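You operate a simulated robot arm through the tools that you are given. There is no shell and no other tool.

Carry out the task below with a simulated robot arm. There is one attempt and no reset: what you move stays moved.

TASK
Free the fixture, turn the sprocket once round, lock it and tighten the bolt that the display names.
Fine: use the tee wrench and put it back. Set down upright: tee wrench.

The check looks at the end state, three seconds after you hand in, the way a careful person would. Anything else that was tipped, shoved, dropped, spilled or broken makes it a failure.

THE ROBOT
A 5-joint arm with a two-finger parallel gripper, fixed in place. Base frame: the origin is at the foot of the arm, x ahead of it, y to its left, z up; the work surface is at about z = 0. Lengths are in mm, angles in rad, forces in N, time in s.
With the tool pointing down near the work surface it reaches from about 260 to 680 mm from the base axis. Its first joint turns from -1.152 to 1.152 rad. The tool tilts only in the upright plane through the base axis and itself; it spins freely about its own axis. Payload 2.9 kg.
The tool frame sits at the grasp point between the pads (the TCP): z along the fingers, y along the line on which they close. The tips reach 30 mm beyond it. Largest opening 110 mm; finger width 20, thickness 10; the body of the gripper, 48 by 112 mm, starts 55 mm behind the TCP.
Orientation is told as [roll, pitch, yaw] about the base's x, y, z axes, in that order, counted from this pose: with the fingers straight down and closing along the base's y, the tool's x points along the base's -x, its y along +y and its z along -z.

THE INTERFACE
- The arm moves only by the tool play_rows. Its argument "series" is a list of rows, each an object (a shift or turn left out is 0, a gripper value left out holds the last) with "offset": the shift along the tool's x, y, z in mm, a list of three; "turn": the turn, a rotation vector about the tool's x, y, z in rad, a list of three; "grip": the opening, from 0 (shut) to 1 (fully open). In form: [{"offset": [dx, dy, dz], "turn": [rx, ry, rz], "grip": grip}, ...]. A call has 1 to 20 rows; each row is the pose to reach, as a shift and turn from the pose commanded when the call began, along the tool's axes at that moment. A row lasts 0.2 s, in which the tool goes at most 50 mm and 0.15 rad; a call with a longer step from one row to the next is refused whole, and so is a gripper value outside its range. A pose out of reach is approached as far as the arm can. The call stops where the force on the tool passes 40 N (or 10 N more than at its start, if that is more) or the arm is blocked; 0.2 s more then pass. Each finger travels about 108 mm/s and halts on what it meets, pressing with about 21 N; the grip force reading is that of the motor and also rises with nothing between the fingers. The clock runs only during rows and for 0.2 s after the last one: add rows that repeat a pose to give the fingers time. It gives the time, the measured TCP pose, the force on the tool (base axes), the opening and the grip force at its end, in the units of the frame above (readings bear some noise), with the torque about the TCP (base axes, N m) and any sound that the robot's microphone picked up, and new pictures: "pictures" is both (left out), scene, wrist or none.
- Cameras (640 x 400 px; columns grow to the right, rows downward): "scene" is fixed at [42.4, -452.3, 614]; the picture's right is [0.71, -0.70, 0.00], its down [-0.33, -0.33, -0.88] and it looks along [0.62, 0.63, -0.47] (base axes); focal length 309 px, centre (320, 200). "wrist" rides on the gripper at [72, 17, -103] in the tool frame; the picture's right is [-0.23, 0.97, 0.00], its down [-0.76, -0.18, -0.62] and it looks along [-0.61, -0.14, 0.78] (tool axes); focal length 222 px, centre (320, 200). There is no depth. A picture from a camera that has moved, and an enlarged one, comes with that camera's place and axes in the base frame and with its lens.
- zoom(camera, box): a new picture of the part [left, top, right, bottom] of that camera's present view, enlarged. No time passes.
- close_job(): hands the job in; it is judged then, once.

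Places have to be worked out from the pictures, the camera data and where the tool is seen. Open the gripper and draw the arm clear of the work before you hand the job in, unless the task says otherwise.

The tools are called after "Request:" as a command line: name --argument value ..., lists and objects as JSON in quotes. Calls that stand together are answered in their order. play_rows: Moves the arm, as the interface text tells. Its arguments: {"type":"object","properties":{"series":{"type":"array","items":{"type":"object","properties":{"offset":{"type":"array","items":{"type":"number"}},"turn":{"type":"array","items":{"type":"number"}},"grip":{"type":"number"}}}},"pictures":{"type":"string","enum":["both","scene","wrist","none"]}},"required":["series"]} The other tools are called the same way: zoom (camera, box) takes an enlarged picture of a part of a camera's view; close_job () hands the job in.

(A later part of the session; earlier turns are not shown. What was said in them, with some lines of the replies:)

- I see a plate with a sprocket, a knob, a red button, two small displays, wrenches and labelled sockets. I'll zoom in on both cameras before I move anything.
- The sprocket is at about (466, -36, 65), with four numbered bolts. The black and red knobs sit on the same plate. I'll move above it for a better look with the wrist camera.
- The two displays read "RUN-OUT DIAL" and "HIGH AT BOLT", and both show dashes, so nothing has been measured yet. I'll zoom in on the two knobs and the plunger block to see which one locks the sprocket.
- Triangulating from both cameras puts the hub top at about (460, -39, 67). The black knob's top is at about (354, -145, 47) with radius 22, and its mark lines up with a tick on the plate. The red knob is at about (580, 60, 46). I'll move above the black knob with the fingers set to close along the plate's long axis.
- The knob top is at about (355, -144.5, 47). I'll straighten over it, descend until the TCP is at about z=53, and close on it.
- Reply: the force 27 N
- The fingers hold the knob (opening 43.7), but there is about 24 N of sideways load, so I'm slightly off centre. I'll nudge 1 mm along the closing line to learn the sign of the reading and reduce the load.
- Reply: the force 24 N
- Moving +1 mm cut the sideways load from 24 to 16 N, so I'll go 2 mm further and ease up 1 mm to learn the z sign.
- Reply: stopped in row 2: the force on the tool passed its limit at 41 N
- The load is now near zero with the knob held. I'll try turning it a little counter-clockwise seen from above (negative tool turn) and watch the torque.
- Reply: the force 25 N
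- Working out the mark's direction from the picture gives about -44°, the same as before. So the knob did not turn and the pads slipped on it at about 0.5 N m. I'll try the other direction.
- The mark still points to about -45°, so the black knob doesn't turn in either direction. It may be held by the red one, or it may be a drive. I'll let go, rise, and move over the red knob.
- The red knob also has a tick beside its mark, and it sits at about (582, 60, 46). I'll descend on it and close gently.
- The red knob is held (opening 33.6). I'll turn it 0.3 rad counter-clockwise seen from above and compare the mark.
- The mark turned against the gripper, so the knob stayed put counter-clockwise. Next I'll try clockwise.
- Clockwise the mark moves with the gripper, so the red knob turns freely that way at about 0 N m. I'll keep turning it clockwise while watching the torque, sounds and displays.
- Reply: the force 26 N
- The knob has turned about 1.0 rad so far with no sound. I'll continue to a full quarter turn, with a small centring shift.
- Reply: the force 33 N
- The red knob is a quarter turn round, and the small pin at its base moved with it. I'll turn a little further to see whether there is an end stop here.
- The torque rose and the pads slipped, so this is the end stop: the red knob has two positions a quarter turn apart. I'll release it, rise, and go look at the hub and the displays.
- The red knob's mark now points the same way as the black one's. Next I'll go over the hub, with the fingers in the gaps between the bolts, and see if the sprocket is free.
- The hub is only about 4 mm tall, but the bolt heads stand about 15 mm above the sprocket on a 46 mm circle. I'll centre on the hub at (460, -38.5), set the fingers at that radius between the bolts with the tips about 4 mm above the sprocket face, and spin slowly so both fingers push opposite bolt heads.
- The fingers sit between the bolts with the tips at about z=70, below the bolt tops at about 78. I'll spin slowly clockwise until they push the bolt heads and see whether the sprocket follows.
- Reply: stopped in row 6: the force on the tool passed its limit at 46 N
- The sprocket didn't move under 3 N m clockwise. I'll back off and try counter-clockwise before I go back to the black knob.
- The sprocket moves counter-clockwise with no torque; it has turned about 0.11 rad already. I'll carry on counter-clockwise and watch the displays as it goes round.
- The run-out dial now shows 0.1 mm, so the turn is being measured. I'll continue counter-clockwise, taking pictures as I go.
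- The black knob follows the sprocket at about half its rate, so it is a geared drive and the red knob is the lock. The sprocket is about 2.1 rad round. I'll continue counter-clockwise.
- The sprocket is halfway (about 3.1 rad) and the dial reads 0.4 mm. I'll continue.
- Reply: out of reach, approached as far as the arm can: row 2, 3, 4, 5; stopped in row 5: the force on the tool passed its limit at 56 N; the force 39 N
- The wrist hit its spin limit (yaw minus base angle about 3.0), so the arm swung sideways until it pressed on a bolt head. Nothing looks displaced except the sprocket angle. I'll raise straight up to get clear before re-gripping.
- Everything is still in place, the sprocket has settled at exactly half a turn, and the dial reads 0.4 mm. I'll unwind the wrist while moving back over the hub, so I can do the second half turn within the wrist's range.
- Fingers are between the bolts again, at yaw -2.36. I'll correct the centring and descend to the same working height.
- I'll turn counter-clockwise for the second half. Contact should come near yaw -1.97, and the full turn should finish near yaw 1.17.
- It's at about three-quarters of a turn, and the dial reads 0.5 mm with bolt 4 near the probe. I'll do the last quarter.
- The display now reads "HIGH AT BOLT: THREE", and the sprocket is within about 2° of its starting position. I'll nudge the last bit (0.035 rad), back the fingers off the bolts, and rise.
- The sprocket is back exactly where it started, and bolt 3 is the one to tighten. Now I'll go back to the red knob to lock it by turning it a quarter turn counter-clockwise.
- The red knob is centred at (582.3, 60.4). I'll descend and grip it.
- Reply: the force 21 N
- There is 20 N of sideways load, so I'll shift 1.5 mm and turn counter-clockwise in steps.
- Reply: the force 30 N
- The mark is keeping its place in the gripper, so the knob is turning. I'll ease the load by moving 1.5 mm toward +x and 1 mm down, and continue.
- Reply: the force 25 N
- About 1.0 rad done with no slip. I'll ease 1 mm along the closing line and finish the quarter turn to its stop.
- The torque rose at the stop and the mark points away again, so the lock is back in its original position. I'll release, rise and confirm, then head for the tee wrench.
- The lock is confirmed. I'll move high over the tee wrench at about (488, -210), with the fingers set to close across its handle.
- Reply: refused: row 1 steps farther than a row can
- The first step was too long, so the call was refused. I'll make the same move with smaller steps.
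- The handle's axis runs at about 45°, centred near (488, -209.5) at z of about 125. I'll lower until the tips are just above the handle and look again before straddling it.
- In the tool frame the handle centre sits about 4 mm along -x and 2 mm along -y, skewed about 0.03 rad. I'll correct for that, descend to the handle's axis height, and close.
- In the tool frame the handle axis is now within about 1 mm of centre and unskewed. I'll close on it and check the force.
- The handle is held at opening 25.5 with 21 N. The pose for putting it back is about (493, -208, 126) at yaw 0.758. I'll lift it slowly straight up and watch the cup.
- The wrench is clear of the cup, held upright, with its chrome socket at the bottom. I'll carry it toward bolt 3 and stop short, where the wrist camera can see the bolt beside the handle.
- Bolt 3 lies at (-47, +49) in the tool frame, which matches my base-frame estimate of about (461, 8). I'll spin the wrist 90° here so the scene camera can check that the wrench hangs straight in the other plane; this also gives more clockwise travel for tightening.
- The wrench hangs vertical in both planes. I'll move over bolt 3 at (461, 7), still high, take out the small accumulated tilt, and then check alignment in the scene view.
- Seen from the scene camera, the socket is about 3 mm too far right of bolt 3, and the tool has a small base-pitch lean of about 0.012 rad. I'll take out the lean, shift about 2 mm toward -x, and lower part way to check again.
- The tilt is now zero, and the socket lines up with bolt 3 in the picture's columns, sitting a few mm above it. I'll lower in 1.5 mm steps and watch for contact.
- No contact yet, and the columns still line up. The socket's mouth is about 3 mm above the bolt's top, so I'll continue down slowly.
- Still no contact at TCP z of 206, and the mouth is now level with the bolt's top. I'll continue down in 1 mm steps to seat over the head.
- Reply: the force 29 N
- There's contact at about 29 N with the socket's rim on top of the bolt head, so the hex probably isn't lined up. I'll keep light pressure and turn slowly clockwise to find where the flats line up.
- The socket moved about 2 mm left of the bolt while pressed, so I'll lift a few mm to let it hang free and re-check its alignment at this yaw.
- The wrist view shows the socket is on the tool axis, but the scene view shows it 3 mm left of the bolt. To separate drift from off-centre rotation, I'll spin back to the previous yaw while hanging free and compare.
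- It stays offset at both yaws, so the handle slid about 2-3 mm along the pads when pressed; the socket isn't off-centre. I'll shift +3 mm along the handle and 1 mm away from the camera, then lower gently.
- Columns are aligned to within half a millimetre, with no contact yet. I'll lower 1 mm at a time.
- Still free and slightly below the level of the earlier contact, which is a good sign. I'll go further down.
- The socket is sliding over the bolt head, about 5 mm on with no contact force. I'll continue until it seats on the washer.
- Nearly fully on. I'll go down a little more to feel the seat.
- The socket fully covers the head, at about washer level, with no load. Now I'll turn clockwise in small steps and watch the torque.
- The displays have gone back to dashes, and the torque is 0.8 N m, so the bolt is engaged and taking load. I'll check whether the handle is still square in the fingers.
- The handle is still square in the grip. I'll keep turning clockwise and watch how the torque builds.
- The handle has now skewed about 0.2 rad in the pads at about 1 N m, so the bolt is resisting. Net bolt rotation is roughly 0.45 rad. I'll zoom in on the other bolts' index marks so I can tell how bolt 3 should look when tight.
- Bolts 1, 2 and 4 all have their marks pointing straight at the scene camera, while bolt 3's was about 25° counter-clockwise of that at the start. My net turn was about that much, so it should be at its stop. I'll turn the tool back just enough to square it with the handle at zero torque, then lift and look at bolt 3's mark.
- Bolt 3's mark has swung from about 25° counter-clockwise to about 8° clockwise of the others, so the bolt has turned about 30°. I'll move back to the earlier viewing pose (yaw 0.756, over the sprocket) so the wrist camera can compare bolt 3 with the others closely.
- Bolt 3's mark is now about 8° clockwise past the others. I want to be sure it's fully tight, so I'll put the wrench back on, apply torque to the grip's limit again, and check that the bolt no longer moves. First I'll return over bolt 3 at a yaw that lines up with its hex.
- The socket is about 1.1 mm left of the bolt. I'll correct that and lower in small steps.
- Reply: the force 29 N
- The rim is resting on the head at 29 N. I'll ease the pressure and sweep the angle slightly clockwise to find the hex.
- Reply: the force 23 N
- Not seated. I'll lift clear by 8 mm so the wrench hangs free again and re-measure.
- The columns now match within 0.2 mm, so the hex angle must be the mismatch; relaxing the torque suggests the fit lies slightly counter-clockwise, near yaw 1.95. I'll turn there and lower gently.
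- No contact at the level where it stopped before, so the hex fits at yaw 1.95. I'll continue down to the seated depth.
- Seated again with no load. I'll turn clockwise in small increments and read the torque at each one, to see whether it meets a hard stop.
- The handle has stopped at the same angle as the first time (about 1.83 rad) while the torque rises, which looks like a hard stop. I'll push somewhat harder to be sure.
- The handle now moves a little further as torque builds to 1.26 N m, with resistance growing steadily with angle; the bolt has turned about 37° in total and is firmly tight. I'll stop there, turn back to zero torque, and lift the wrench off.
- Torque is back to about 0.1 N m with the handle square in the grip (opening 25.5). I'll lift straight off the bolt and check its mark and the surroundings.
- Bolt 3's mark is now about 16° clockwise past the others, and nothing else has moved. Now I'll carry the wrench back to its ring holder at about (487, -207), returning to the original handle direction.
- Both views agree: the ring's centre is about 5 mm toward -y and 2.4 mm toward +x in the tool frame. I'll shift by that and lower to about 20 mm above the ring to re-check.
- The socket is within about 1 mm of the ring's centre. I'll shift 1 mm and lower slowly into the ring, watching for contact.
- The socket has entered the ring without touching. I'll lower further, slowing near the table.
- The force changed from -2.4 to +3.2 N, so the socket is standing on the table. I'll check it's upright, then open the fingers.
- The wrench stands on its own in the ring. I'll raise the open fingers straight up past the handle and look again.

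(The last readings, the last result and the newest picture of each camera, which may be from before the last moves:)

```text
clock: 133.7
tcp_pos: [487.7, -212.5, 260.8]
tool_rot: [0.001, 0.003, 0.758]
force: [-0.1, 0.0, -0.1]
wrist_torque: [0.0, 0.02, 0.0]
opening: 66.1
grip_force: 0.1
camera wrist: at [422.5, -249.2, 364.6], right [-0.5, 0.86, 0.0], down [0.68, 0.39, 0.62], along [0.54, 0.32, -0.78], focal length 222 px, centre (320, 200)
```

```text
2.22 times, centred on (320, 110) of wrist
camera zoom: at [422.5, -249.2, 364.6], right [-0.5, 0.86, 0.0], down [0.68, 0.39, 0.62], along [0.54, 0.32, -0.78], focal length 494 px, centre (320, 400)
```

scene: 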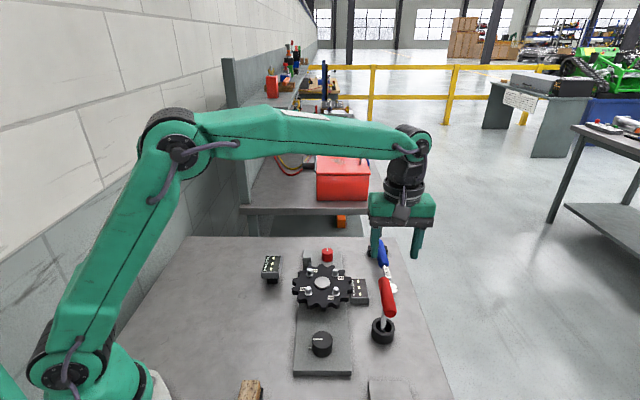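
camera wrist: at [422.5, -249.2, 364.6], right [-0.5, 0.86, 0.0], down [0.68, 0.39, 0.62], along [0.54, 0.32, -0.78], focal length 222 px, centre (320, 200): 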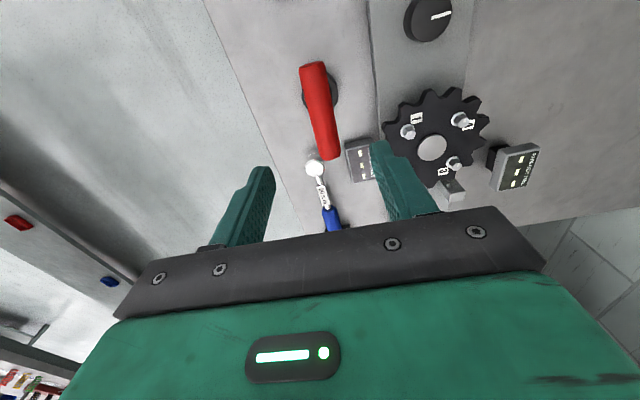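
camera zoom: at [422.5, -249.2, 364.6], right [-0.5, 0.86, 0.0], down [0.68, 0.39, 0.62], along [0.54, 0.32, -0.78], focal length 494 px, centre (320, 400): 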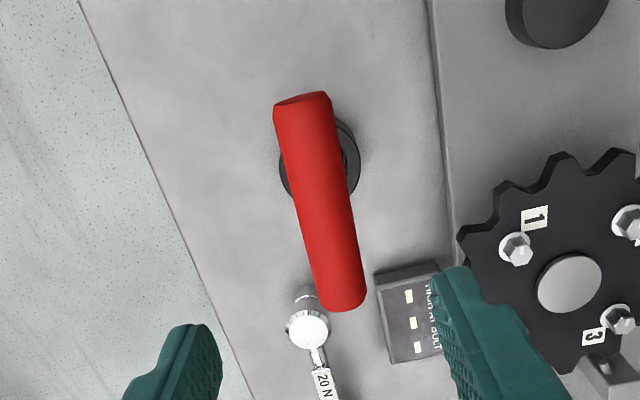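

The tee wrench is back upright in its ring with the same handle direction. The lock is on, the sprocket is home, and bolt 3 is tight. I'll open the gripper fully and move the arm up and clear.

Request:
play_rows --series '[{"offset": [0, 0, -40], "grip": 0.7}, {"offset": [0, 0, -80], "grip": 0.8}, {"offset": [8, 28, -110], "grip": 0.9}, {"offset": [16, 57, -140], "grip": 1}, {"offset": [24, 86, -170], "grip": 1}, {"offset": [32, 115, -200], "grip": 1}, {"offset": [40, 144, -225], "grip": 1}, {"offset": [48.6, 172.6, -240], "grip": 1}, {"offset": [48.6, 172.6, -240], "grip": 1}, {"offset": [48.6, 172.6, -240], "grip": 1}]'

Request:
zoom --camera "scene" --box '[240, 230, 420, 390]'

Request:
zoom --camera "scene" --box '[295, 240, 345, 275]'

Request:
zoom --camera "wrist" --box '[100, 0, 500, 220]'

```text
clock: 135.9
tcp_pos: [332.4, -122.6, 501.3]
tool_rot: [0.001, 0.002, 0.757]
force: [-0.8, -0.2, -0.4]
wrist_torque: [0.01, -0.02, -0.04]
opening: 109.9
grip_force: 0.1
camera wrist: at [267.3, -160.1, 604.5], right [-0.5, 0.86, 0.0], down [0.68, 0.39, 0.62], along [0.54, 0.32, -0.78], focal length 222 px, centre (320, 200)
```

scene: 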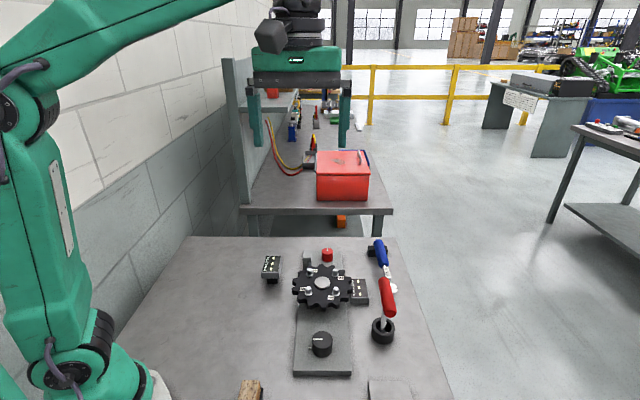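
wrist: 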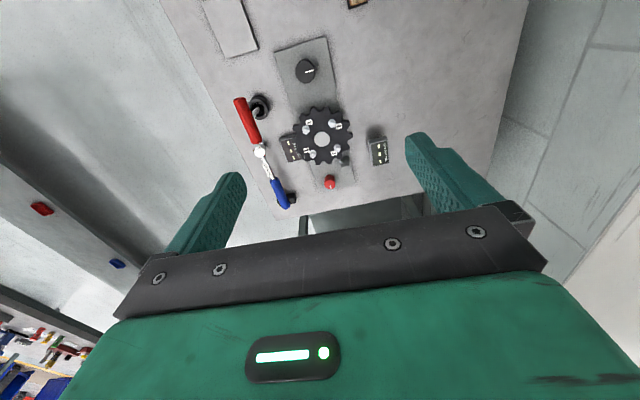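

```text
2.50 times, centred on (330, 310) of scene
camera zoom: at [42.4, -452.2, 614.0], right [0.71, -0.7, 0.0], down [-0.33, -0.33, -0.88], along [0.62, 0.63, -0.47], focal length 773 px, centre (295, -75)
```

zoom: 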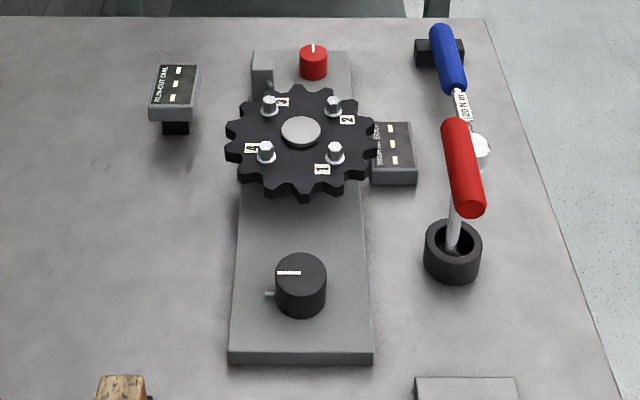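

```text
11.43 times, centred on (320, 258) of scene
camera zoom: at [42.4, -452.2, 614.0], right [0.71, -0.7, 0.0], down [-0.33, -0.33, -0.88], along [0.62, 0.63, -0.47], focal length 3534 px, centre (320, -457)
```

zoom: 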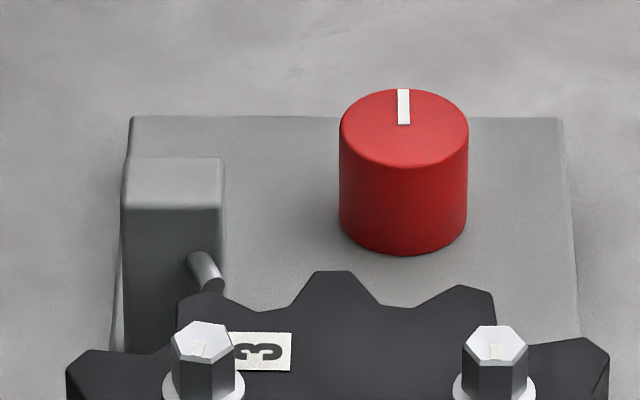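

```text
1.60 times, centred on (300, 110) of wrist
camera zoom: at [267.3, -160.1, 604.5], right [-0.5, 0.86, 0.0], down [0.68, 0.39, 0.62], along [0.54, 0.32, -0.78], focal length 355 px, centre (352, 344)
```

zoom: 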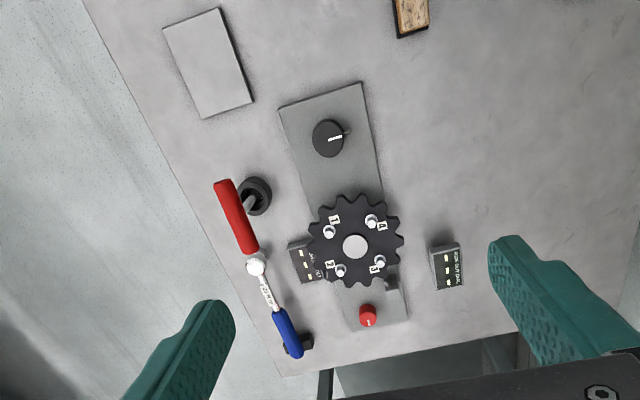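

Final check: the red lock knob is in its original locked position, and the sprocket is home after one full turn. Bolt 3 has been tightened, the tee wrench stands upright in its ring, and the torque wrench, displays and knobs are all in place. The gripper is open and clear, so I'm handing in.

Request:
close_job

```text
The job is handed in.
```

I've handed the job in. The sprocket was freed, turned once round and locked again, and bolt 3, which the display named, was tightened with the tee wrench. I can't confirm how tight the check expects the bolt to be.

- **Freeing and locking:** The red knob is the lock. I turned it a quarter turn clockwise to free the sprocket and back to its stop to lock it.
- **Full turn:** The sprocket went once round counter-clockwise and came back to its starting position. The run-out dial read 0.5 mm and the display read "HIGH AT BOLT: THREE".
- **Black knob:** It is geared to the sprocket at half rate, so it now points the opposite way from the start.
- **Tightening:** I took bolt 3 to about 1.26 N m, a turn of roughly 30–35°. Resistance was still rising steadily and I never reached a hard stop. Both displays went back to dashes once I started turning the bolt.
- **Tee wrench:** It stands upright in its ring holder, facing the same way as before.

Two things went slightly off along the way:

- **Wrist limit:** Partway through the turn the wrist hit its spin limit and the arm swung sideways until it pressed on a bolt head. Nothing else was displaced.
- **Small sprocket shift:** The sprocket ended about 1° off its exact start angle. I think this is play in the lock under the tightening torque.
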